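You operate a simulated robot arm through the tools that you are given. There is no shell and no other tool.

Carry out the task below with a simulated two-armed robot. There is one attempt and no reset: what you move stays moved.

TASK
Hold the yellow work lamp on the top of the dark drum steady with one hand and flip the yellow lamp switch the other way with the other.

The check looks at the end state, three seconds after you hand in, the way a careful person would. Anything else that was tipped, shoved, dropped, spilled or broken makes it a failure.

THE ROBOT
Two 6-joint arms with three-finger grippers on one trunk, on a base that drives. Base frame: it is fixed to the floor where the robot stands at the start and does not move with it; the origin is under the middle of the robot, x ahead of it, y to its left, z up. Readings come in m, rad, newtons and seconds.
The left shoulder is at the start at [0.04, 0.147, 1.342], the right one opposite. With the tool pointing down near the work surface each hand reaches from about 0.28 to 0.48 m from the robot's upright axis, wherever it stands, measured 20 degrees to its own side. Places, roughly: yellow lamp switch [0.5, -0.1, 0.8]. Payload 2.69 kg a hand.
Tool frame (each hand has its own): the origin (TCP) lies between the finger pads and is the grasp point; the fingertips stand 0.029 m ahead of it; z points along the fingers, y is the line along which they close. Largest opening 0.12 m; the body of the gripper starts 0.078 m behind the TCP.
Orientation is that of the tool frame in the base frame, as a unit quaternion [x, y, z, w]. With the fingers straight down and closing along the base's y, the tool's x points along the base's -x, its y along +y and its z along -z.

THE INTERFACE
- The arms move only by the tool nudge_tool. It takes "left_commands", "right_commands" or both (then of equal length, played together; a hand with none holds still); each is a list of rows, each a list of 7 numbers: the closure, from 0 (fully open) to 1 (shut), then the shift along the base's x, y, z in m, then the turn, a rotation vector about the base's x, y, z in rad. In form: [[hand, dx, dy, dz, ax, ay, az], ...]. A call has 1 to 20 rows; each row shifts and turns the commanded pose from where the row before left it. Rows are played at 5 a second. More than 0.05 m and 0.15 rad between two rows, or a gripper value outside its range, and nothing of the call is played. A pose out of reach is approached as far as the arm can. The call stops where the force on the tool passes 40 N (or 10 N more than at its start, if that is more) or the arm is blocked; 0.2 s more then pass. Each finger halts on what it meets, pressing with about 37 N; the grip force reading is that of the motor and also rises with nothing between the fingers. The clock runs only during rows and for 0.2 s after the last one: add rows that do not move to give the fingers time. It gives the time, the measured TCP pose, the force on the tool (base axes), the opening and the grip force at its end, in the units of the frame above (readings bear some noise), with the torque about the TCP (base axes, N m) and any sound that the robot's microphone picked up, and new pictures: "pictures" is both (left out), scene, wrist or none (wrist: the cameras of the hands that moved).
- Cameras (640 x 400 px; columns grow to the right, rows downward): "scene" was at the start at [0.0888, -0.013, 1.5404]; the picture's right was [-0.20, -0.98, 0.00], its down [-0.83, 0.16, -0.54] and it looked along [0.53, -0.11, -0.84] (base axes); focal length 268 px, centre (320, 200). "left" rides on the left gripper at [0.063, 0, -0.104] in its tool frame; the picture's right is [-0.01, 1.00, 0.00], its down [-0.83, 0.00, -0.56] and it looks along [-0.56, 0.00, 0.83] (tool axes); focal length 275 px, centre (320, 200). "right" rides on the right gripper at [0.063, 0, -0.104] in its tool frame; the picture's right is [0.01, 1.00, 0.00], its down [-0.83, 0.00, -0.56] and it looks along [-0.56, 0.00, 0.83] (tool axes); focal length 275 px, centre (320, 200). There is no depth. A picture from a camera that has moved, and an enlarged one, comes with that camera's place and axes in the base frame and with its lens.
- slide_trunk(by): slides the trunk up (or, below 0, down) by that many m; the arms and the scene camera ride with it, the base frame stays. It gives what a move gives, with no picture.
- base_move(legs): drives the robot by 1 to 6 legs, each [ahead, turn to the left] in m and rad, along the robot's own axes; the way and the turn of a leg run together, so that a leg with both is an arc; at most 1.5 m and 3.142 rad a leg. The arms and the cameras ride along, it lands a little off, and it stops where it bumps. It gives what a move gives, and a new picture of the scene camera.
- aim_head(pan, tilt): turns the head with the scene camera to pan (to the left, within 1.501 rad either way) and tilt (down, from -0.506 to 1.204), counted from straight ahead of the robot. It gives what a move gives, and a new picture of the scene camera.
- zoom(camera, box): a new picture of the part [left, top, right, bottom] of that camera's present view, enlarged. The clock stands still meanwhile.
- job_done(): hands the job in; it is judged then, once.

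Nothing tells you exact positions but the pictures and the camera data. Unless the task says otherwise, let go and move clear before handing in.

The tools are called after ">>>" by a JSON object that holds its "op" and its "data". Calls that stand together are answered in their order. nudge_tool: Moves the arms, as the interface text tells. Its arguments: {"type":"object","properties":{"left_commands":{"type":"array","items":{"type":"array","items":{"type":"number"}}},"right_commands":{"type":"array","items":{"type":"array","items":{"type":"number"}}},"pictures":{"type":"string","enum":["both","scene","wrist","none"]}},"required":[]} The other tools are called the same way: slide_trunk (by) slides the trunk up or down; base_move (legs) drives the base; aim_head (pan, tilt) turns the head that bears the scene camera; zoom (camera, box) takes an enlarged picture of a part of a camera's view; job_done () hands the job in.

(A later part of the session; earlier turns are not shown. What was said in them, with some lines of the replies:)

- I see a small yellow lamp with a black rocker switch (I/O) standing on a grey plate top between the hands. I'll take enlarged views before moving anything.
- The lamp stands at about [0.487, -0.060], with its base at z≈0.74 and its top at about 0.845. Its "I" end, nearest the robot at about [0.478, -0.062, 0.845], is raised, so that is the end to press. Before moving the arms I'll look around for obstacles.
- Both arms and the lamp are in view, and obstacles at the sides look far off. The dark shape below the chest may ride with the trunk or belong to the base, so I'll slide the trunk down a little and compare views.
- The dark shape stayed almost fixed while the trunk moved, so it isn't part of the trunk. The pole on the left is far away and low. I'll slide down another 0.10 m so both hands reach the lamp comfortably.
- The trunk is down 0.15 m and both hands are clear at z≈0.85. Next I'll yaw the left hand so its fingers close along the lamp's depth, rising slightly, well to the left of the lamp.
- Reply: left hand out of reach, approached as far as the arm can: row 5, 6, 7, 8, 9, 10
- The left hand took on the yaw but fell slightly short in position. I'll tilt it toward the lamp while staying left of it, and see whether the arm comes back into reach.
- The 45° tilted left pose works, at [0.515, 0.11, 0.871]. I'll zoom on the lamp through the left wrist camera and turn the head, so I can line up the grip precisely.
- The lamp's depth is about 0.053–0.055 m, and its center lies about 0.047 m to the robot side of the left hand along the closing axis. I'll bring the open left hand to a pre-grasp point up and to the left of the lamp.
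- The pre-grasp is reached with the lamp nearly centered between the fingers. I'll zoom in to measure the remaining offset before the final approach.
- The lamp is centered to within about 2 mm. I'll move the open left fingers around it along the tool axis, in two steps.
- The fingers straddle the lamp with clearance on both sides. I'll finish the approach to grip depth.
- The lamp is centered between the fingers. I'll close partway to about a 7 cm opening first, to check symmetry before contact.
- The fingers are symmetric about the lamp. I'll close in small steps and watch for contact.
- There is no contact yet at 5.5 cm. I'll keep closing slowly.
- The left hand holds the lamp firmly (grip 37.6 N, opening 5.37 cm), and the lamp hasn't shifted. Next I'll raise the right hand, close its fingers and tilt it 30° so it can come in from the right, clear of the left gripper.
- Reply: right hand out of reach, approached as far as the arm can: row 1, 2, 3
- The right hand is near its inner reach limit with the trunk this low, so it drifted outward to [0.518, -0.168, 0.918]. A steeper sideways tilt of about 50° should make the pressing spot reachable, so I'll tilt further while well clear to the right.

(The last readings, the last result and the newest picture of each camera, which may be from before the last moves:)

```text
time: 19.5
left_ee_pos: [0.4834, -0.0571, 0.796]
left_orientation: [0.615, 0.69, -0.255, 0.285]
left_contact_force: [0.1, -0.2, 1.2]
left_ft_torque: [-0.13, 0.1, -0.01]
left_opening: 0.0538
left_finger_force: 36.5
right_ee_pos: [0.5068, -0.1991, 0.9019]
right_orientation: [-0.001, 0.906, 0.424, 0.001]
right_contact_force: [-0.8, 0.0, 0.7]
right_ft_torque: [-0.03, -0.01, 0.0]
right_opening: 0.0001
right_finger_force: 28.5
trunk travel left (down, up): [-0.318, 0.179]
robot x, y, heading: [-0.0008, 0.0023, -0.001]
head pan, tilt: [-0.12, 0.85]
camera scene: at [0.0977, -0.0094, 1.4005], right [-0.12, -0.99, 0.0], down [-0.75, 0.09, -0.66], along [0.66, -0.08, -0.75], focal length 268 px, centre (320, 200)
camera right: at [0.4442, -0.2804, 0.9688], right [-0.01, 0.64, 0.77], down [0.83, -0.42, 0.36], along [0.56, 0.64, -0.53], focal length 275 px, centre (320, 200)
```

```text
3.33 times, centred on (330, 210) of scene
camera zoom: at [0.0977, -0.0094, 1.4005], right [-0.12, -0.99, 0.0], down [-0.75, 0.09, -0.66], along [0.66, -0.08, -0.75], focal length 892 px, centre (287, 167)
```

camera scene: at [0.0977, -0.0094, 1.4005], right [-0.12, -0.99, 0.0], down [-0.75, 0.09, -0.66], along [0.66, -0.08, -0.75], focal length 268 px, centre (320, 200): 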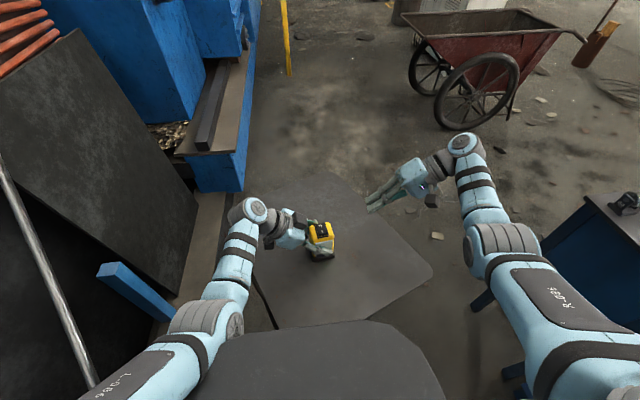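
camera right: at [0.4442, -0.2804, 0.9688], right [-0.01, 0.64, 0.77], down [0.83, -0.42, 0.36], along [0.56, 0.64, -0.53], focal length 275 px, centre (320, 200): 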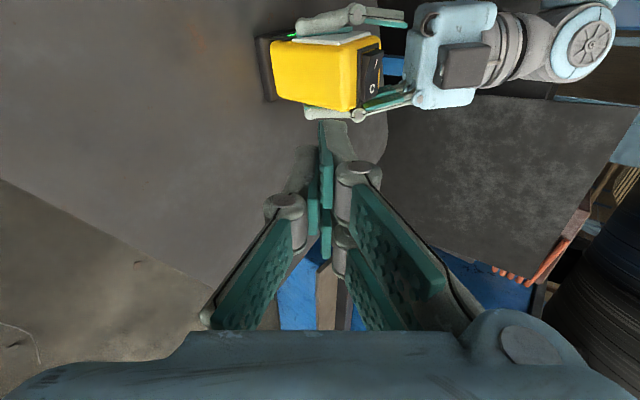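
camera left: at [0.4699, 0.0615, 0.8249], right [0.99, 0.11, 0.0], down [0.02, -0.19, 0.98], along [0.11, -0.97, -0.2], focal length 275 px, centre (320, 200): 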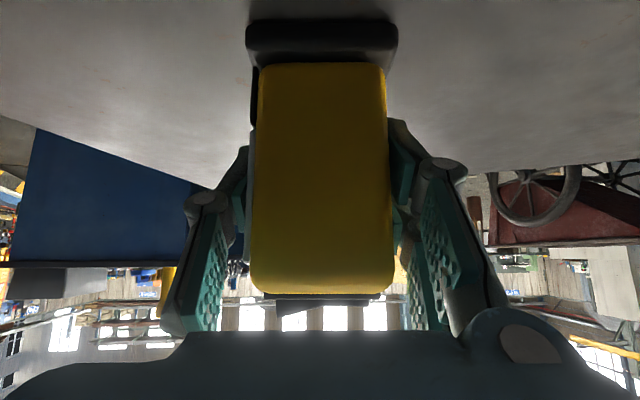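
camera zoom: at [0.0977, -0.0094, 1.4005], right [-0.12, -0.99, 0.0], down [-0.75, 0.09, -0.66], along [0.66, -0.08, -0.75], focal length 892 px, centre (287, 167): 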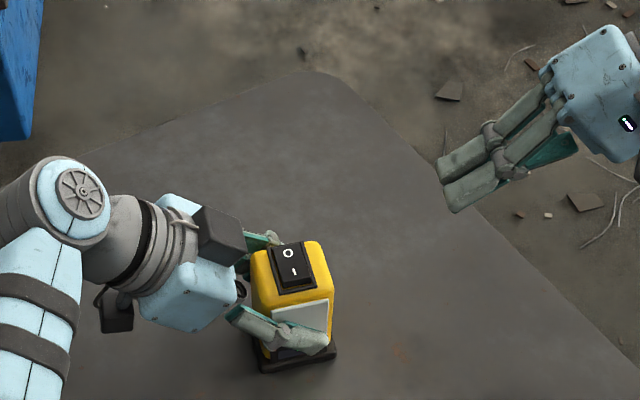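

The right hand is at 50° with its closed fingertips clear to the right. The left gripper's housing edge is at about y=-0.027, z=0.89, which leaves about 2 cm beside the switch. I'll bring the right fingertips in from the right, just above lamp-top level.

>>> {"op": "nudge_tool", "data": {"right_commands": [[1, -0.0058, 0.0197, -0.0023, 0, 0, 0], [1, -0.0058, 0.0197, -0.0023, 0, 0, 0], [1, -0.0058, 0.0197, -0.0023, 0, 0, 0], [1, -0.0058, 0.0197, -0.0023, 0, 0, 0]], "pictures": "both"}}

>>> {"op": "zoom", "data": {"camera": "scene", "box": [260, 170, 380, 260]}}

```text
time: 20.5
left_ee_pos: [0.4837, -0.0558, 0.7952]
left_orientation: [0.615, 0.69, -0.255, 0.285]
left_contact_force: [0.1, -0.1, 2.3]
left_ft_torque: [0.01, 0.17, 0.02]
left_opening: 0.0541
left_finger_force: 37.2
right_ee_pos: [0.4858, -0.1171, 0.8953]
right_orientation: [-0.001, 0.906, 0.424, 0.001]
right_contact_force: [-0.4, 0.1, -0.5]
right_ft_torque: [-0.01, 0.04, 0.05]
right_opening: 0.0001
right_finger_force: 28.4
trunk travel left (down, up): [-0.318, 0.179]
robot x, y, heading: [-0.0014, 0.0009, 0.0]
head pan, tilt: [-0.12, 0.85]
camera scene: at [0.0978, -0.0085, 1.4005], right [-0.12, -0.99, 0.0], down [-0.75, 0.09, -0.66], along [0.66, -0.08, -0.75], focal length 268 px, centre (320, 200)
camera right: at [0.4225, -0.1982, 0.9604], right [-0.01, 0.64, 0.77], down [0.83, -0.42, 0.36], along [0.56, 0.64, -0.53], focal length 275 px, centre (320, 200)
```

scene: 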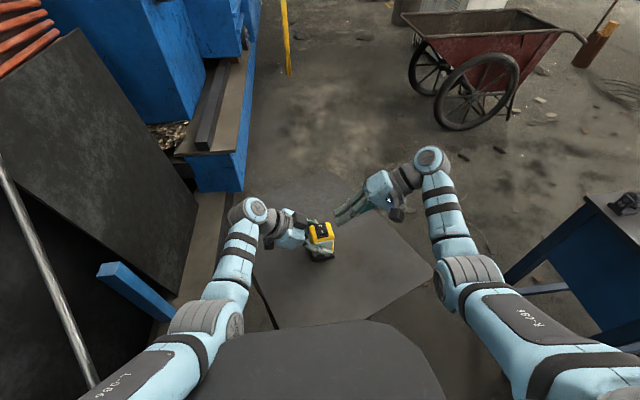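
right: 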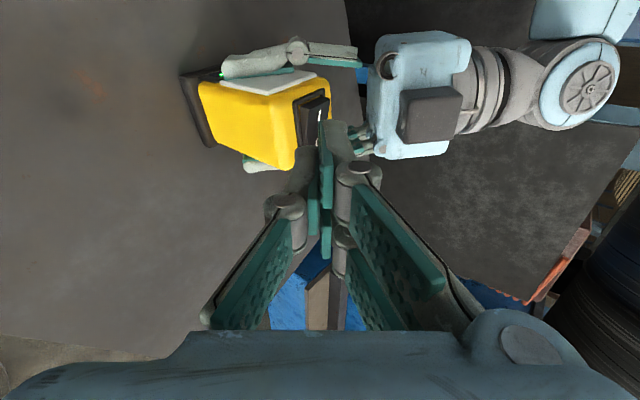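

```text
4.44 times, centred on (320, 215) of scene
camera zoom: at [0.0978, -0.0085, 1.4005], right [-0.12, -0.99, 0.0], down [-0.75, 0.09, -0.66], along [0.66, -0.08, -0.75], focal length 1189 px, centre (320, 133)
```

zoom: 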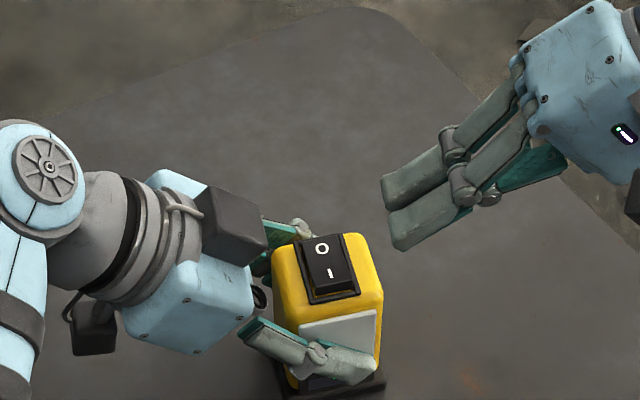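

The fingertips are just right of the lamp top and there are no reach problems. I'll move them over the raised "I" end.

>>> {"op": "nudge_tool", "data": {"right_commands": [[1, -0.0069, 0.018, -0.0036, 0, 0, 0], [1, -0.0069, 0.018, -0.0036, 0, 0, 0]], "pictures": "both"}}

>>> {"op": "zoom", "data": {"camera": "scene", "box": [280, 190, 360, 250]}}

>>> {"op": "zoom", "data": {"camera": "right", "box": [220, 40, 400, 200]}}

```text
time: 21.1
left_ee_pos: [0.4831, -0.0561, 0.7944]
left_orientation: [0.615, 0.69, -0.255, 0.285]
left_contact_force: [-0.5, 0.4, 2.3]
left_ft_torque: [0.01, 0.17, 0.05]
left_opening: 0.0537
left_finger_force: 36.9
right_ee_pos: [0.4717, -0.0826, 0.8867]
right_orientation: [-0.001, 0.906, 0.423, 0.0]
right_contact_force: [-0.3, 0.3, -0.1]
right_ft_torque: [0.0, -0.06, 0.01]
right_opening: 0.0
right_finger_force: 28.6
trunk travel left (down, up): [-0.318, 0.179]
robot x, y, heading: [-0.0024, 0.0002, -0.004]
head pan, tilt: [-0.12, 0.85]
camera scene: at [0.0978, -0.0086, 1.4005], right [-0.12, -0.99, 0.0], down [-0.75, 0.09, -0.66], along [0.66, -0.08, -0.75], focal length 268 px, centre (320, 200)
camera right: at [0.4092, -0.1639, 0.9524], right [-0.01, 0.64, 0.77], down [0.83, -0.42, 0.36], along [0.56, 0.64, -0.53], focal length 275 px, centre (320, 200)
```

scene: 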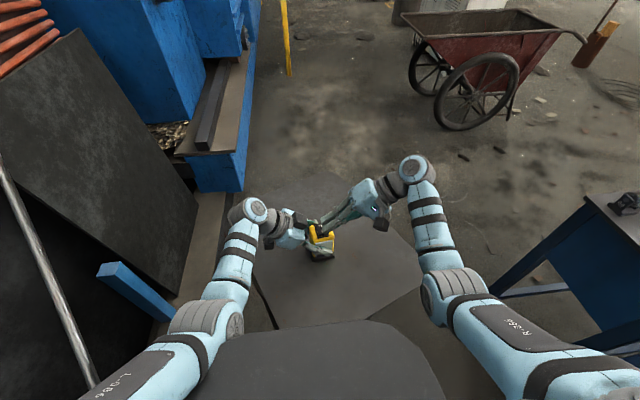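
right: 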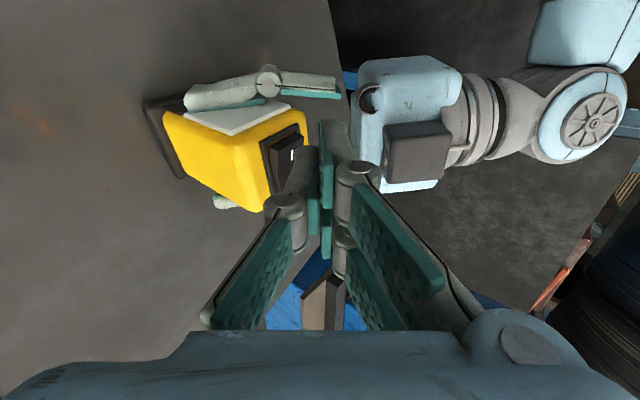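

```text
6.67 times, centred on (320, 220) of scene
camera zoom: at [0.0978, -0.0086, 1.4005], right [-0.12, -0.99, 0.0], down [-0.75, 0.09, -0.66], along [0.66, -0.08, -0.75], focal length 1783 px, centre (320, 67)
```

zoom: 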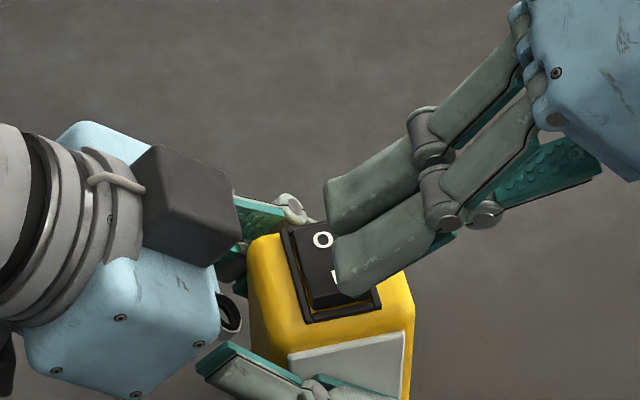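

```text
2.50 times, centred on (310, 120) of right
camera zoom: at [0.4092, -0.1639, 0.9524], right [-0.01, 0.64, 0.77], down [0.83, -0.42, 0.36], along [0.56, 0.64, -0.53], focal length 688 px, centre (345, 400)
```

zoom: 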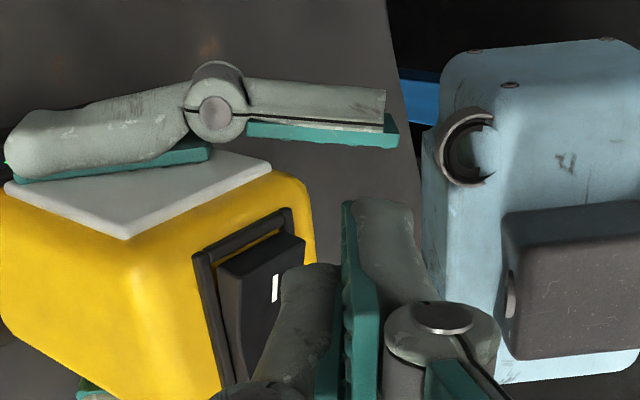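

The closed fingertip would lie across most of the "I" half, which comes too near the pivot. I'll roll the right hand about 30° around its finger axis so that only the corner nearest the robot presses the outer end of "I".

>>> {"op": "nudge_tool", "data": {"right_commands": [[1, 0.0, 0.001, 0.0005, 0, -0.1003, 0.0842], [1, 0.0, 0.001, 0.0005, 0, -0.1003, 0.0842], [1, 0.0, 0.001, 0.0005, 0, -0.1003, 0.0842], [1, 0.0, 0.001, 0.0005, 0, -0.1003, 0.0842]], "pictures": "both"}}

>>> {"op": "zoom", "data": {"camera": "scene", "box": [280, 190, 360, 250]}}

>>> {"op": "zoom", "data": {"camera": "right", "box": [220, 40, 400, 200]}}

```text
time: 22.1
left_ee_pos: [0.4839, -0.055, 0.7958]
left_orientation: [0.615, 0.69, -0.255, 0.284]
left_contact_force: [-1.1, 0.3, 1.7]
left_ft_torque: [-0.02, 0.17, 0.0]
left_opening: 0.0541
left_finger_force: 36.9
right_ee_pos: [0.4707, -0.0806, 0.8894]
right_orientation: [-0.237, 0.874, 0.409, 0.11]
right_contact_force: [1.4, 0.4, 0.4]
right_ft_torque: [0.0, -0.04, 0.01]
right_opening: 0.0
right_finger_force: 28.9
trunk travel left (down, up): [-0.318, 0.179]
robot x, y, heading: [-0.0015, 0.0012, -0.004]
head pan, tilt: [-0.12, 0.85]
camera scene: at [0.0978, -0.0087, 1.4005], right [-0.12, -0.99, 0.0], down [-0.75, 0.09, -0.66], along [0.66, -0.08, -0.75], focal length 268 px, centre (320, 200)
camera right: at [0.4169, -0.181, 0.9305], right [-0.51, 0.55, 0.66], down [0.72, -0.15, 0.68], along [0.48, 0.82, -0.32], focal length 275 px, centre (320, 200)
```

scene: 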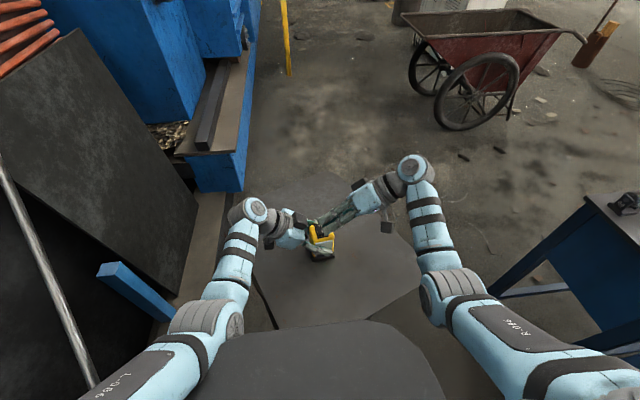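
right: 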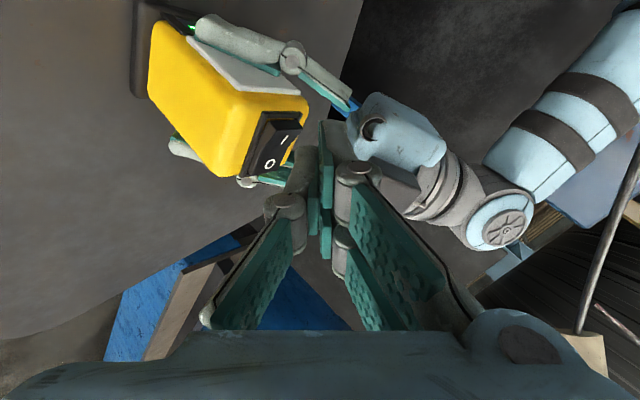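

```text
6.67 times, centred on (320, 220) of scene
camera zoom: at [0.0978, -0.0087, 1.4005], right [-0.12, -0.99, 0.0], down [-0.75, 0.09, -0.66], along [0.66, -0.08, -0.75], focal length 1783 px, centre (320, 67)
```

zoom: 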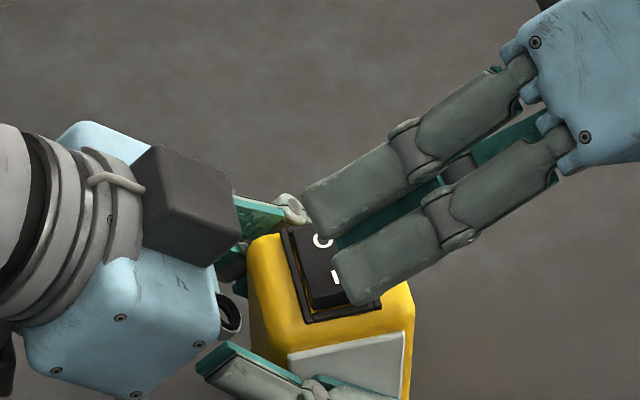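

```text
2.50 times, centred on (310, 120) of right
camera zoom: at [0.4169, -0.181, 0.9305], right [-0.51, 0.55, 0.66], down [0.72, -0.15, 0.68], along [0.48, 0.82, -0.32], focal length 688 px, centre (345, 400)
```

zoom: 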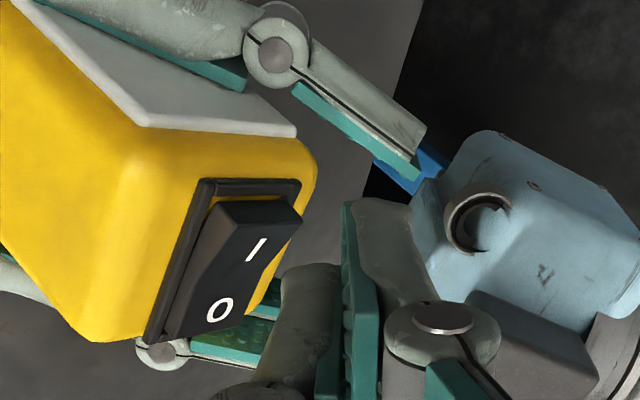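

The finger on the far side is actually a pair of bars, so a lone press needs the single lower finger to lead. I'll undo half the roll and open the right hand by about 12 mm. That way the lower finger's near corner makes the contact, and the paired bars stay high and clear of the left gripper.

>>> {"op": "nudge_tool", "data": {"right_commands": [[0.95, 0.0012, 0.001, 0.001, 0, 0.1003, -0.0842], [0.9, 0.0012, 0.001, 0.001, 0, 0.1003, -0.0842], [0.9, 0, 0, 0, 0, 0, 0]], "pictures": "both"}}

>>> {"op": "zoom", "data": {"camera": "scene", "box": [280, 190, 360, 250]}}

>>> {"op": "zoom", "data": {"camera": "right", "box": [200, 20, 440, 220]}}

```text
time: 22.9
left_ee_pos: [0.4839, -0.0566, 0.7952]
left_orientation: [0.614, 0.69, -0.255, 0.286]
left_contact_force: [-0.5, 0.4, 0.9]
left_ft_torque: [-0.01, 0.16, 0.02]
left_opening: 0.0537
left_finger_force: 36.8
right_ee_pos: [0.4742, -0.0785, 0.8912]
right_orientation: [-0.119, 0.899, 0.419, 0.055]
right_contact_force: [-0.6, 0.1, -0.2]
right_ft_torque: [0.0, -0.01, -0.02]
right_opening: 0.0121
right_finger_force: 0.0
trunk travel left (down, up): [-0.318, 0.179]
robot x, y, heading: [-0.0015, 0.0003, -0.001]
head pan, tilt: [-0.12, 0.85]
camera scene: at [0.0978, -0.0087, 1.4005], right [-0.12, -0.99, 0.0], down [-0.75, 0.09, -0.66], along [0.66, -0.08, -0.75], focal length 268 px, centre (320, 200)
camera right: at [0.4132, -0.1693, 0.9444], right [-0.26, 0.62, 0.74], down [0.8, -0.28, 0.53], along [0.54, 0.73, -0.42], focal length 275 px, centre (320, 200)
```

scene: 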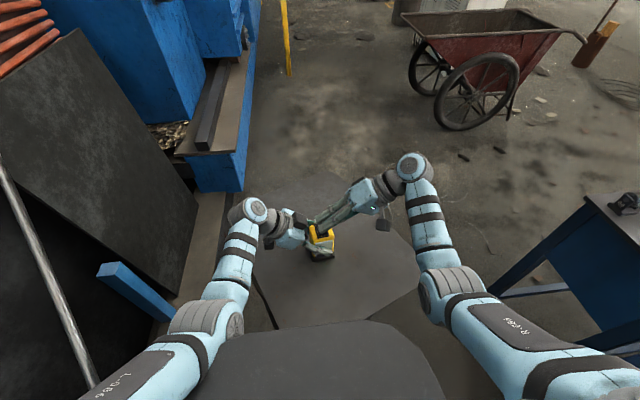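
right: 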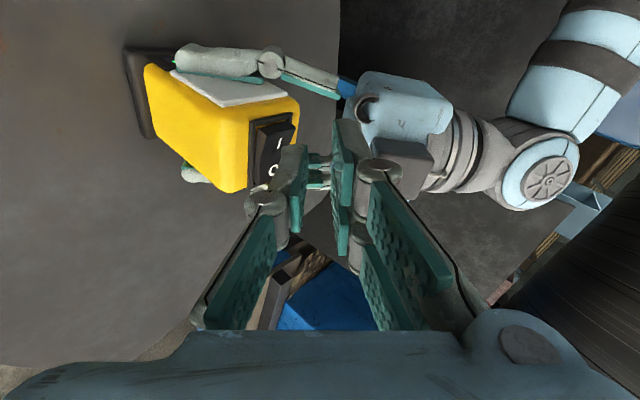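

```text
6.67 times, centred on (320, 220) of scene
camera zoom: at [0.0978, -0.0087, 1.4005], right [-0.12, -0.99, 0.0], down [-0.75, 0.09, -0.66], along [0.66, -0.08, -0.75], focal length 1783 px, centre (320, 67)
```

zoom: 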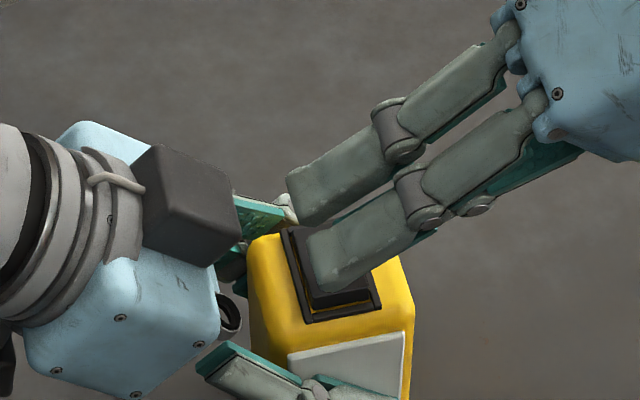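

```text
2.00 times, centred on (320, 120) of right
camera zoom: at [0.4132, -0.1693, 0.9444], right [-0.26, 0.62, 0.74], down [0.8, -0.28, 0.53], along [0.54, 0.73, -0.42], focal length 551 px, centre (320, 360)
```

zoom: 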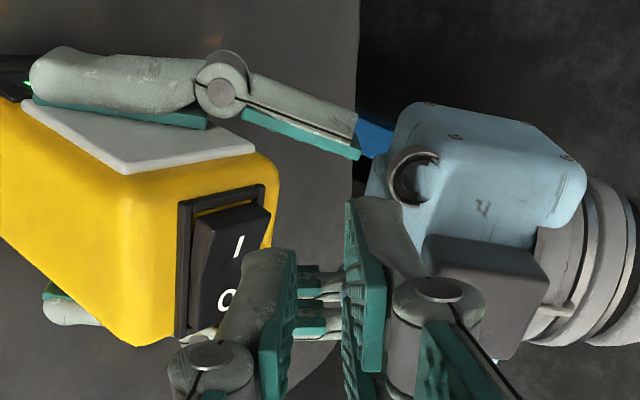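

The lower finger's corner is now about 11 mm above the outer half of "I". I'll descend in small steps and watch the force.

>>> {"op": "nudge_tool", "data": {"right_commands": [[0.9, 0, 0.001, -0.003, 0, 0, 0], [0.9, 0, 0.001, -0.003, 0, 0, 0], [0.9, 0, 0, -0.002, 0, 0, 0]], "pictures": "wrist"}}

>>> {"op": "zoom", "data": {"camera": "scene", "box": [280, 190, 360, 250]}}

>>> {"op": "zoom", "data": {"camera": "right", "box": [200, 20, 440, 220]}}

```text
time: 23.7
left_ee_pos: [0.4831, -0.0564, 0.7968]
left_orientation: [0.615, 0.69, -0.255, 0.285]
left_contact_force: [-0.4, -0.2, 2.5]
left_ft_torque: [0.01, 0.16, 0.04]
left_opening: 0.0538
left_finger_force: 36.7
right_ee_pos: [0.4728, -0.0753, 0.8854]
right_orientation: [-0.12, 0.898, 0.419, 0.055]
right_contact_force: [0.4, -0.4, 0.2]
right_ft_torque: [-0.02, -0.02, 0.01]
right_opening: 0.0118
right_finger_force: 0.0
trunk travel left (down, up): [-0.318, 0.179]
robot x, y, heading: [0.0037, 0.0007, 0.003]
head pan, tilt: [-0.12, 0.85]
camera right: at [0.413, -0.1672, 0.9371], right [-0.27, 0.62, 0.74], down [0.8, -0.28, 0.53], along [0.54, 0.73, -0.42], focal length 275 px, centre (320, 200)
```

right: 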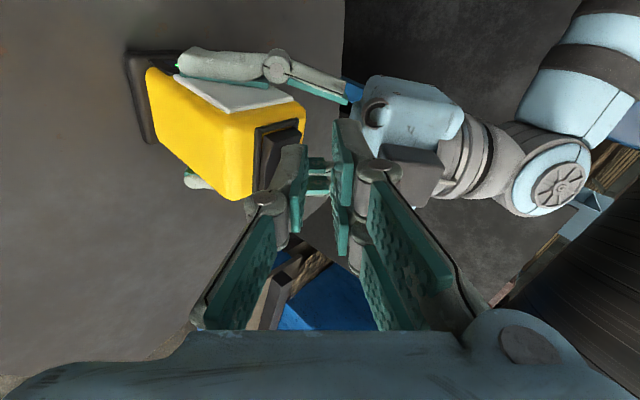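

```text
6.67 times, centred on (320, 220) of scene
camera zoom: at [0.0978, -0.0087, 1.4005], right [-0.12, -0.99, 0.0], down [-0.75, 0.09, -0.66], along [0.66, -0.08, -0.75], focal length 1783 px, centre (320, 67)
```

zoom: 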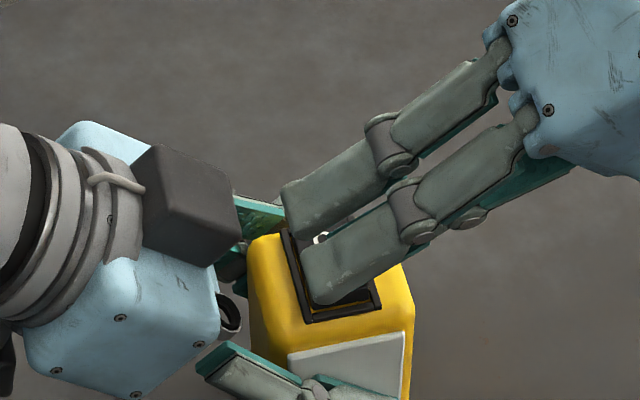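

```text
2.00 times, centred on (320, 120) of right
camera zoom: at [0.413, -0.1672, 0.9371], right [-0.27, 0.62, 0.74], down [0.8, -0.28, 0.53], along [0.54, 0.73, -0.42], focal length 551 px, centre (320, 360)
```

zoom: 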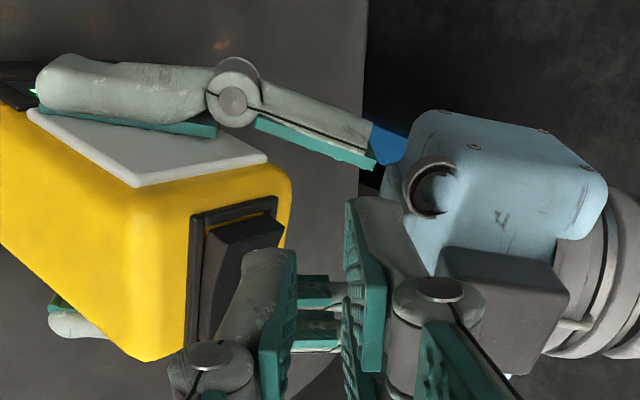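

The finger is now about 3 mm above the rocker's raised end. I'll continue down gently.

>>> {"op": "nudge_tool", "data": {"right_commands": [[0.9, 0, 0, -0.002, 0, 0, 0], [0.9, 0, 0, -0.002, 0, 0, 0], [0.9, 0, 0, -0.001, 0, 0, 0]], "pictures": "wrist"}}

>>> {"op": "zoom", "data": {"camera": "right", "box": [200, 20, 440, 220]}}

>>> {"op": "zoom", "data": {"camera": "scene", "box": [280, 190, 360, 250]}}

```text
time: 24.5
left_ee_pos: [0.4842, -0.0563, 0.796]
left_orientation: [0.615, 0.689, -0.255, 0.286]
left_contact_force: [0.2, -0.4, 1.0]
left_ft_torque: [-0.05, 0.14, 0.02]
left_opening: 0.0536
left_finger_force: 37.1
right_ee_pos: [0.4734, -0.0753, 0.8791]
right_orientation: [-0.12, 0.898, 0.419, 0.056]
right_contact_force: [-0.7, -0.6, 1.6]
right_ft_torque: [0.01, 0.02, 0.03]
right_opening: 0.0113
right_finger_force: 0.1
trunk travel left (down, up): [-0.318, 0.179]
robot x, y, heading: [0.0001, -0.0025, 0.003]
head pan, tilt: [-0.12, 0.85]
camera right: at [0.413, -0.167, 0.9318], right [-0.27, 0.62, 0.74], down [0.8, -0.28, 0.53], along [0.54, 0.73, -0.42], focal length 275 px, centre (320, 200)
```

right: 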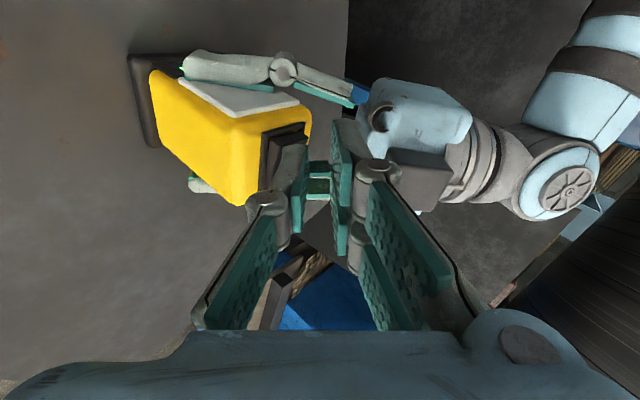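

```text
2.00 times, centred on (320, 120) of right
camera zoom: at [0.413, -0.167, 0.9318], right [-0.27, 0.62, 0.74], down [0.8, -0.28, 0.53], along [0.54, 0.73, -0.42], focal length 551 px, centre (320, 360)
```

zoom: 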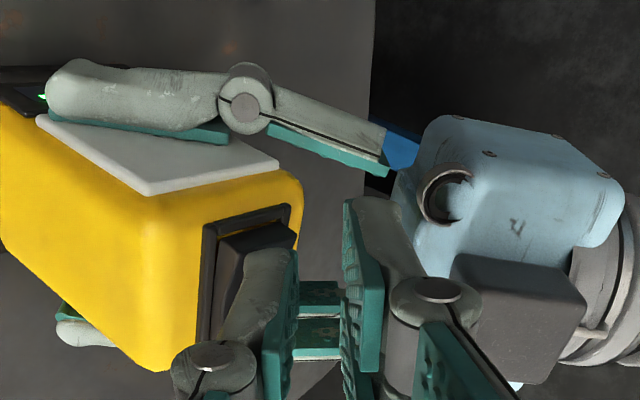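

```text
6.67 times, centred on (320, 220) of scene
camera zoom: at [0.0977, -0.0088, 1.4005], right [-0.12, -0.99, 0.0], down [-0.75, 0.09, -0.66], along [0.66, -0.08, -0.75], focal length 1783 px, centre (320, 67)
```

zoom: 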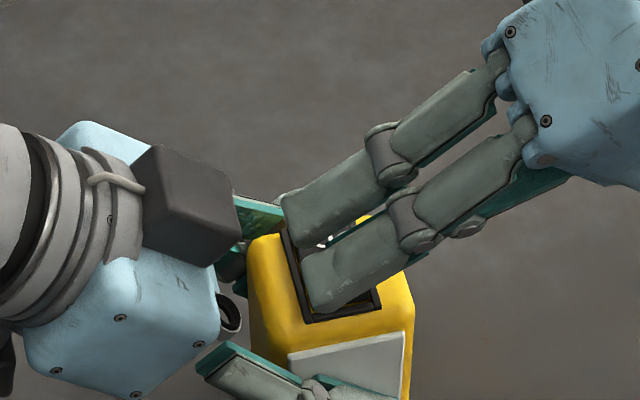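

Contact may just be starting, with about 1.6 N upward on the right hand. I'll press further in fine steps.

>>> {"op": "nudge_tool", "data": {"right_commands": [[0.9, 0, 0, -0.0015, 0, 0, 0], [0.9, 0, 0, -0.0015, 0, 0, 0], [0.9, 0, 0, 0, 0, 0, 0]], "pictures": "wrist"}}

>>> {"op": "zoom", "data": {"camera": "right", "box": [220, 60, 360, 200]}}

```text
time: 25.3
left_ee_pos: [0.4828, -0.0555, 0.7951]
left_orientation: [0.615, 0.69, -0.255, 0.286]
left_contact_force: [-0.8, -0.5, 0.9]
left_ft_torque: [-0.07, 0.15, -0.01]
left_opening: 0.0539
left_finger_force: 37.0
right_ee_pos: [0.4734, -0.0769, 0.8748]
right_orientation: [-0.119, 0.898, 0.42, 0.056]
right_contact_force: [0.2, -0.2, 1.0]
right_ft_torque: [-0.01, 0.03, 0.0]
right_opening: 0.012
right_finger_force: 0.1
trunk travel left (down, up): [-0.318, 0.179]
robot x, y, heading: [-0.0002, 0.0028, 0.001]
head pan, tilt: [-0.12, 0.85]
heard: click
camera right: at [0.413, -0.167, 0.9284], right [-0.27, 0.62, 0.74], down [0.8, -0.28, 0.53], along [0.54, 0.73, -0.42], focal length 275 px, centre (320, 200)
```

right: 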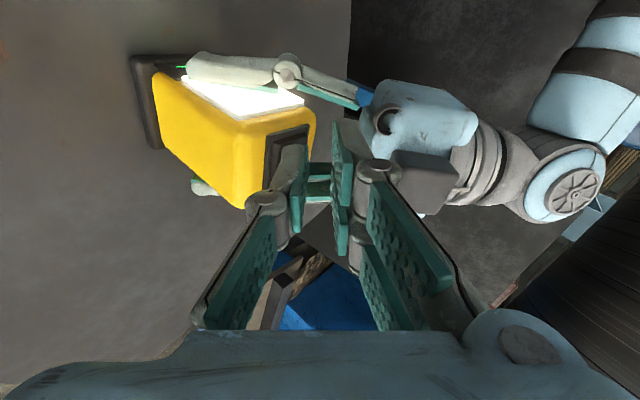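

```text
2.86 times, centred on (290, 130) of right
camera zoom: at [0.413, -0.167, 0.9284], right [-0.27, 0.62, 0.74], down [0.8, -0.28, 0.53], along [0.54, 0.73, -0.42], focal length 786 px, centre (406, 400)
```

zoom: 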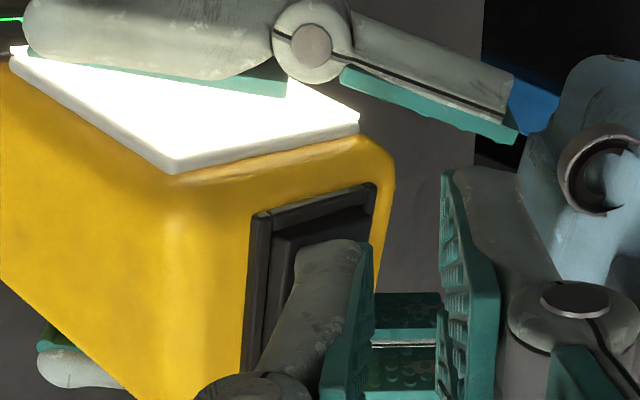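

A click was heard and the lamp panel lit up, so the switch has flipped. I'll lift the right finger straight up off the rocker and check it.

>>> {"op": "nudge_tool", "data": {"right_commands": [[0.9, 0, 0, 0.003, 0, 0, 0], [0.9, 0, 0, 0.004, 0, 0, 0], [0.9, 0, 0, 0.004, 0, 0, 0], [0.9, 0, 0, 0.004, 0, 0, 0]], "pictures": "wrist"}}

>>> {"op": "zoom", "data": {"camera": "right", "box": [200, 20, 440, 220]}}

>>> {"op": "zoom", "data": {"camera": "scene", "box": [280, 190, 360, 250]}}

```text
time: 26.3
left_ee_pos: [0.4844, -0.0556, 0.7953]
left_orientation: [0.615, 0.69, -0.255, 0.285]
left_contact_force: [-0.9, 0.5, 2.2]
left_ft_torque: [0.0, 0.14, -0.02]
left_opening: 0.0538
left_finger_force: 36.8
right_ee_pos: [0.4729, -0.0762, 0.89]
right_orientation: [-0.119, 0.898, 0.42, 0.056]
right_contact_force: [0.5, -1.0, -0.2]
right_ft_torque: [-0.03, 0.02, -0.04]
right_opening: 0.012
right_finger_force: 0.1
trunk travel left (down, up): [-0.318, 0.179]
robot x, y, heading: [-0.0025, 0.0008, -0.0]
head pan, tilt: [-0.12, 0.85]
camera right: at [0.4133, -0.167, 0.9434], right [-0.27, 0.62, 0.74], down [0.8, -0.28, 0.53], along [0.54, 0.73, -0.42], focal length 275 px, centre (320, 200)
```

right: 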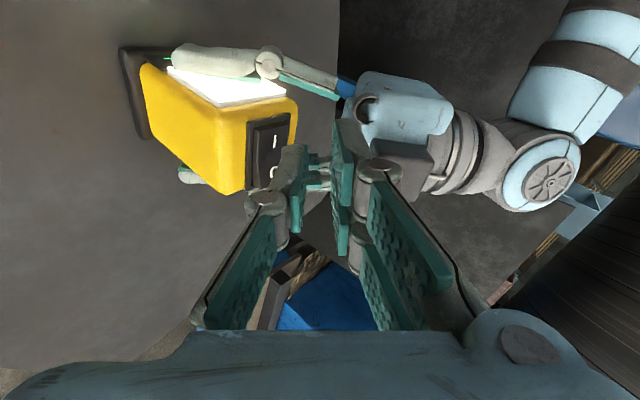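

```text
2.00 times, centred on (320, 120) of right
camera zoom: at [0.4133, -0.167, 0.9434], right [-0.27, 0.62, 0.74], down [0.8, -0.28, 0.53], along [0.54, 0.73, -0.42], focal length 551 px, centre (320, 360)
```

zoom: 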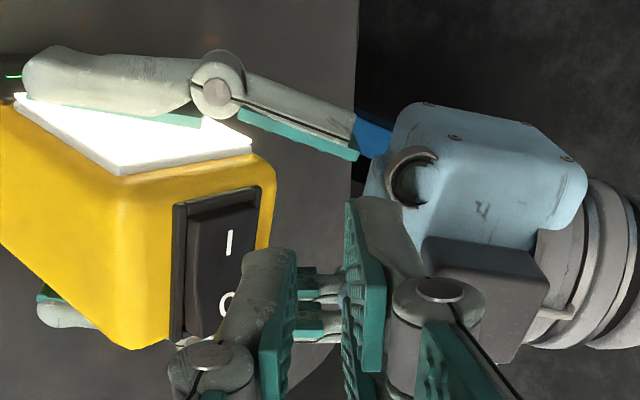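

```text
6.67 times, centred on (320, 220) of scene
camera zoom: at [0.0978, -0.0088, 1.4005], right [-0.12, -0.99, 0.0], down [-0.75, 0.09, -0.66], along [0.66, -0.08, -0.75], focal length 1783 px, centre (320, 67)
```

zoom: 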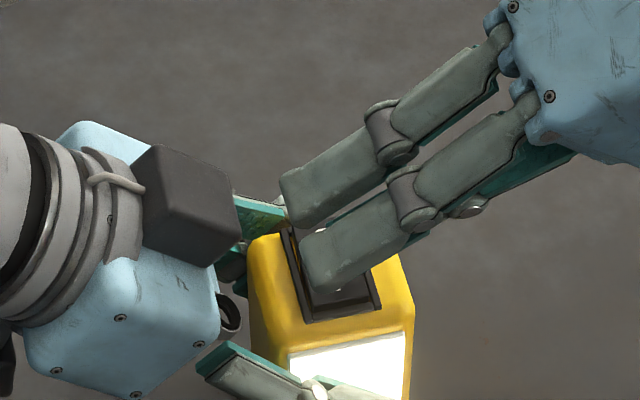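

The rocker is now down on "I", the panel is lit and the finger is clear. I'll back the right hand away to the right.

>>> {"op": "nudge_tool", "data": {"right_commands": [[0.9, 0.0, -0.015, 0.001, 0, 0, 0], [0.9, 0.003, -0.02, 0.001, 0, 0, 0], [0.9, 0.006, -0.02, 0.001, 0, 0, 0], [0.9, 0.006, -0.025, 0.001, 0, 0, 0], [0.9, 0.008, -0.03, 0.001, 0, 0, 0], [0.9, 0.008, -0.03, 0.001, 0, 0, 0]], "pictures": "both"}}

>>> {"op": "zoom", "data": {"camera": "scene", "box": [270, 190, 370, 265]}}

>>> {"op": "zoom", "data": {"camera": "right", "box": [180, 0, 420, 160]}}

```text
time: 27.7
left_ee_pos: [0.4847, -0.0576, 0.796]
left_orientation: [0.615, 0.69, -0.255, 0.285]
left_contact_force: [0.1, -0.6, 0.7]
left_ft_torque: [-0.12, 0.09, -0.01]
left_opening: 0.0541
left_finger_force: 37.4
right_ee_pos: [0.5047, -0.217, 0.8961]
right_orientation: [-0.12, 0.898, 0.42, 0.055]
right_contact_force: [-0.6, -0.5, 0.5]
right_ft_torque: [0.04, -0.02, 0.01]
right_opening: 0.0118
right_finger_force: 0.0
trunk travel left (down, up): [-0.318, 0.179]
robot x, y, heading: [-0.0023, -0.0004, 0.001]
head pan, tilt: [-0.12, 0.85]
camera scene: at [0.0979, -0.0092, 1.4005], right [-0.12, -0.99, 0.0], down [-0.75, 0.09, -0.66], along [0.66, -0.08, -0.75], focal length 268 px, centre (320, 200)
camera right: at [0.4438, -0.3081, 0.9495], right [-0.27, 0.62, 0.74], down [0.8, -0.28, 0.53], along [0.54, 0.73, -0.42], focal length 275 px, centre (320, 200)
```

scene: 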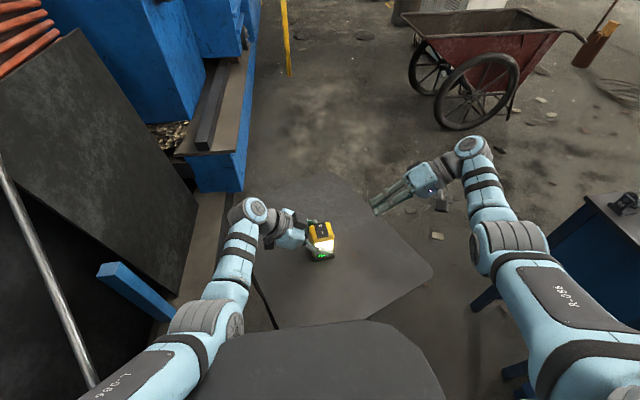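
right: 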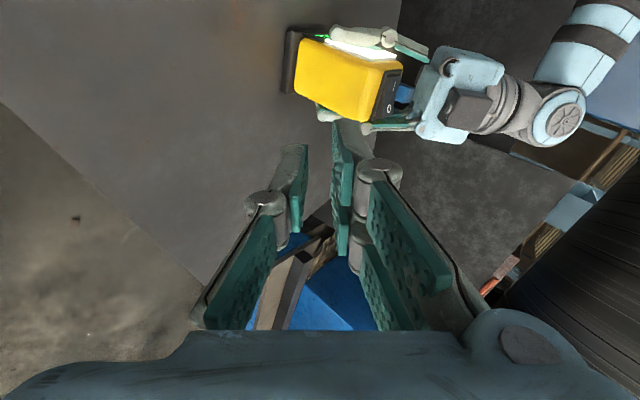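

```text
5.33 times, centred on (320, 228) of scene
camera zoom: at [0.0979, -0.0092, 1.4005], right [-0.12, -0.99, 0.0], down [-0.75, 0.09, -0.66], along [0.66, -0.08, -0.75], focal length 1427 px, centre (320, 53)
```

zoom: 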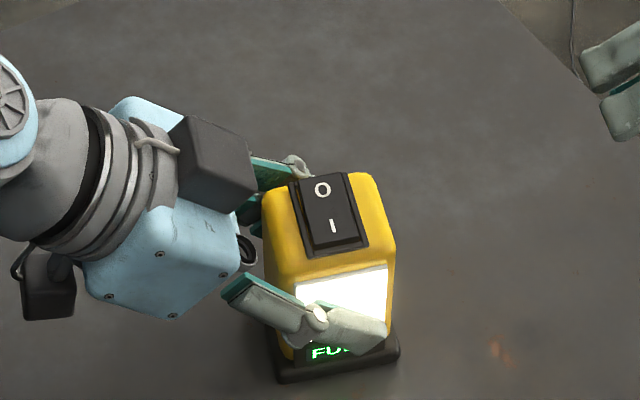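

```text
2.50 times, centred on (300, 80) of right
camera zoom: at [0.4438, -0.3081, 0.9495], right [-0.27, 0.62, 0.74], down [0.8, -0.28, 0.53], along [0.54, 0.73, -0.42], focal length 688 px, centre (370, 500)
```

zoom: 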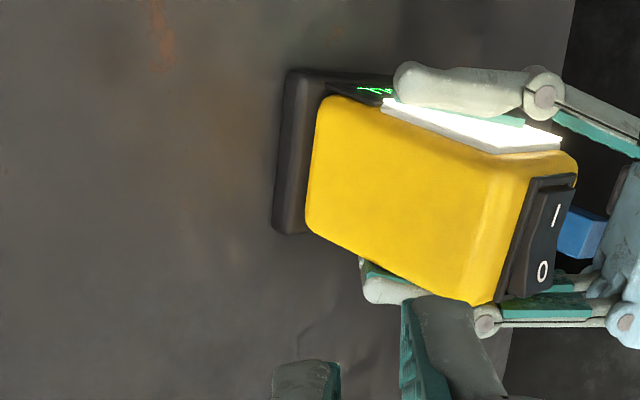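

The rocker's "O" end is up, the display shows green text and the panel is lit. Next I'll open the left hand gently and check that the lamp stays put.

>>> {"op": "nudge_tool", "data": {"left_commands": [[0.56, 0, 0, 0, 0, 0, 0], [0.54, 0, 0, 0, 0, 0, 0], [0.52, 0, 0, 0, 0, 0, 0], [0.48, 0, 0, 0, 0, 0, 0], [0.4, 0, 0, 0, 0, 0, 0], [0.2, 0, 0, 0, 0, 0, 0], [0, 0, 0, 0, 0, 0, 0], [0, 0, 0, 0, 0, 0, 0]], "pictures": "both"}}

>>> {"op": "zoom", "data": {"camera": "scene", "box": [270, 190, 370, 265]}}

```text
time: 29.5
left_ee_pos: [0.4837, -0.0558, 0.7963]
left_orientation: [0.615, 0.689, -0.255, 0.285]
left_contact_force: [-0.4, -0.1, -0.7]
left_ft_torque: [0.0, -0.01, 0.01]
left_opening: 0.1198
left_finger_force: 0.0
right_ee_pos: [0.5035, -0.2163, 0.8959]
right_orientation: [-0.119, 0.898, 0.42, 0.055]
right_contact_force: [-0.3, -0.1, -0.3]
right_ft_torque: [0.01, -0.01, -0.01]
right_opening: 0.0121
right_finger_force: 0.0
trunk travel left (down, up): [-0.318, 0.179]
robot x, y, heading: [0.002, 0.0016, 0.004]
head pan, tilt: [-0.12, 0.85]
camera scene: at [0.0981, -0.0089, 1.4005], right [-0.12, -0.99, 0.0], down [-0.75, 0.09, -0.66], along [0.66, -0.08, -0.75], focal length 268 px, centre (320, 200)
camera left: at [0.47, 0.0615, 0.8249], right [0.99, 0.11, 0.0], down [0.02, -0.19, 0.98], along [0.11, -0.97, -0.2], focal length 275 px, centre (320, 200)
```

scene: 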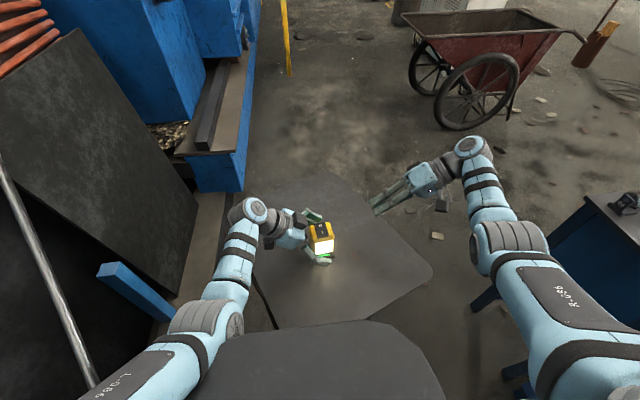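
left: 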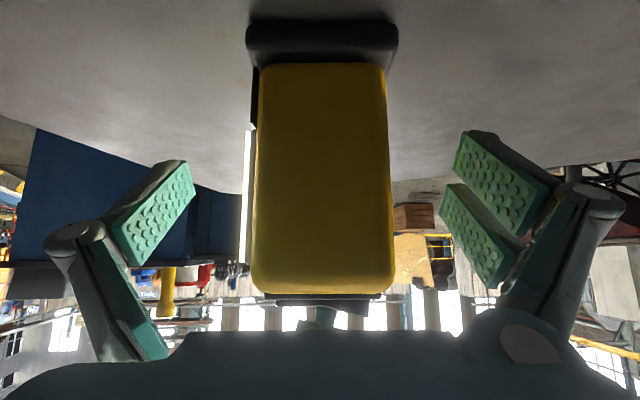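

```text
5.33 times, centred on (320, 228) of scene
camera zoom: at [0.0981, -0.0089, 1.4005], right [-0.12, -0.99, 0.0], down [-0.75, 0.09, -0.66], along [0.66, -0.08, -0.75], focal length 1427 px, centre (320, 53)
```

zoom: 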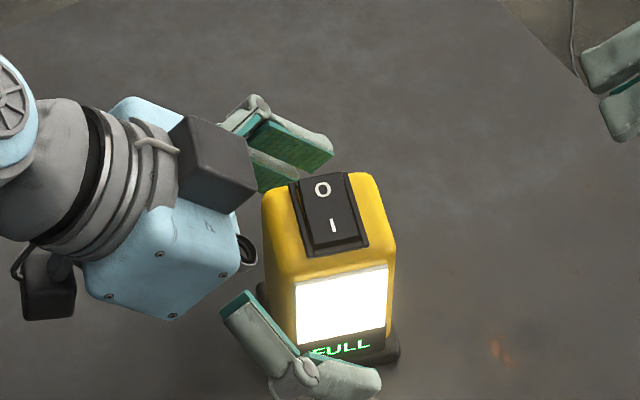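

The lamp stands unmoved, lit and showing "FULL". I'll back the left hand out the way it came in.

>>> {"op": "nudge_tool", "data": {"left_commands": [[0, -0.0006, 0.0093, 0.009, 0, 0, 0], [0, -0.0006, 0.0093, 0.009, 0, 0, 0], [0, -0.0006, 0.0093, 0.009, 0, 0, 0], [0, -0.0006, 0.0093, 0.009, 0, 0, 0], [0, -0.0007, 0.0084, 0.009, 0, 0, 0], [0, -0.0007, 0.0084, 0.009, 0, 0, 0], [0, -0.0003, 0.0084, 0.009, 0, 0, 0], [0, -0.0003, 0.0084, 0.009, 0, 0, 0], [0, 0.0072, 0.019, 0.001, 0, 0, 0], [0, 0.0072, 0.019, 0.001, 0, 0, 0], [0, 0.0072, 0.019, 0.001, 0, 0, 0], [0, 0.0072, 0.019, 0.001, 0, 0, 0], [0, 0.0072, 0.019, 0.001, 0, 0, 0]], "pictures": "both"}}

>>> {"op": "zoom", "data": {"camera": "scene", "box": [270, 190, 370, 265]}}

```text
time: 32.3
left_ee_pos: [0.5127, 0.1092, 0.8714]
left_orientation: [0.615, 0.69, -0.255, 0.285]
left_contact_force: [-0.2, -0.4, -0.2]
left_ft_torque: [0.01, 0.0, 0.0]
left_opening: 0.1202
left_finger_force: 0.1
right_ee_pos: [0.5035, -0.2157, 0.8965]
right_orientation: [-0.12, 0.898, 0.42, 0.055]
right_contact_force: [0.8, 0.3, -0.7]
right_ft_torque: [-0.04, -0.02, 0.03]
right_opening: 0.0121
right_finger_force: 0.1
trunk travel left (down, up): [-0.318, 0.179]
robot x, y, heading: [0.0035, 0.0036, 0.005]
head pan, tilt: [-0.12, 0.85]
camera scene: at [0.0982, -0.0081, 1.4005], right [-0.12, -0.99, 0.0], down [-0.75, 0.09, -0.66], along [0.66, -0.08, -0.75], focal length 268 px, centre (320, 200)
camera left: at [0.5006, 0.2258, 0.9009], right [0.99, 0.11, 0.0], down [0.02, -0.19, 0.98], along [0.11, -0.97, -0.19], focal length 275 px, centre (320, 200)
```

scene: 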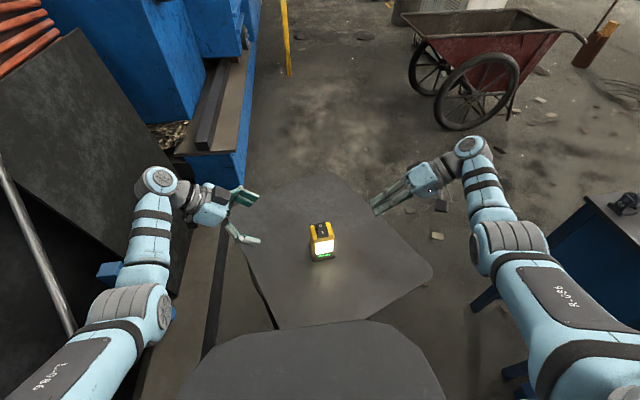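
left: 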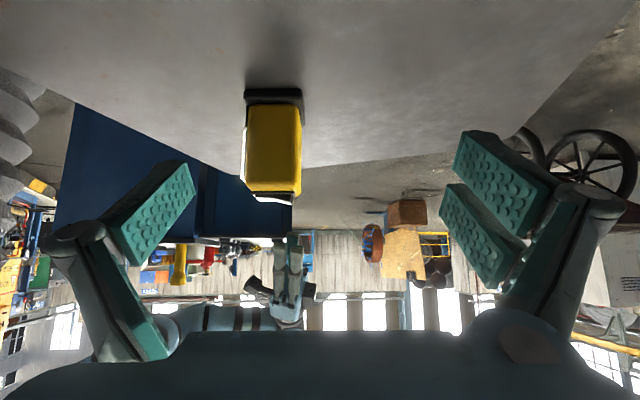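

```text
5.33 times, centred on (320, 228) of scene
camera zoom: at [0.0982, -0.0081, 1.4005], right [-0.12, -0.99, 0.0], down [-0.75, 0.09, -0.66], along [0.66, -0.08, -0.75], focal length 1427 px, centre (320, 53)
```

zoom: 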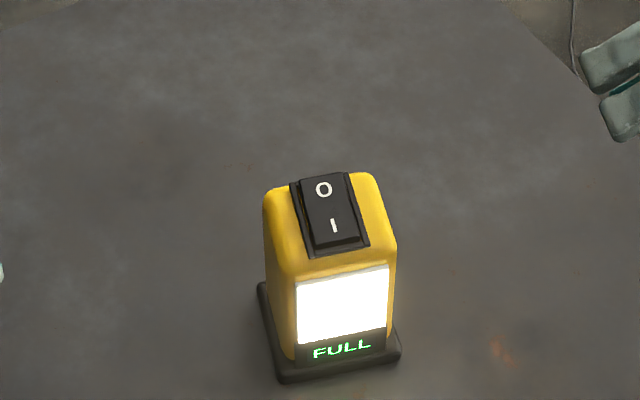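

The lamp stands where it was, lit, with the rocker down on "I". Both hands are clear and nothing else was disturbed, so I'm handing in.

>>> {"op": "job_done", "data": {}}

```text
The job is handed in.
```

The lamp switch is flipped: the rocker went from "O" to "I" with an audible click. The panel lit up and the display now reads "FULL".

The left hand held the lamp throughout the press, then let go. In the last pictures the lamp is standing where it started. Both hands are open or idle and clear of it, and I saw nothing else tipped or moved.

To get both hands within reach I lowered the trunk by 0.15 m and left it there. The base was not driven.
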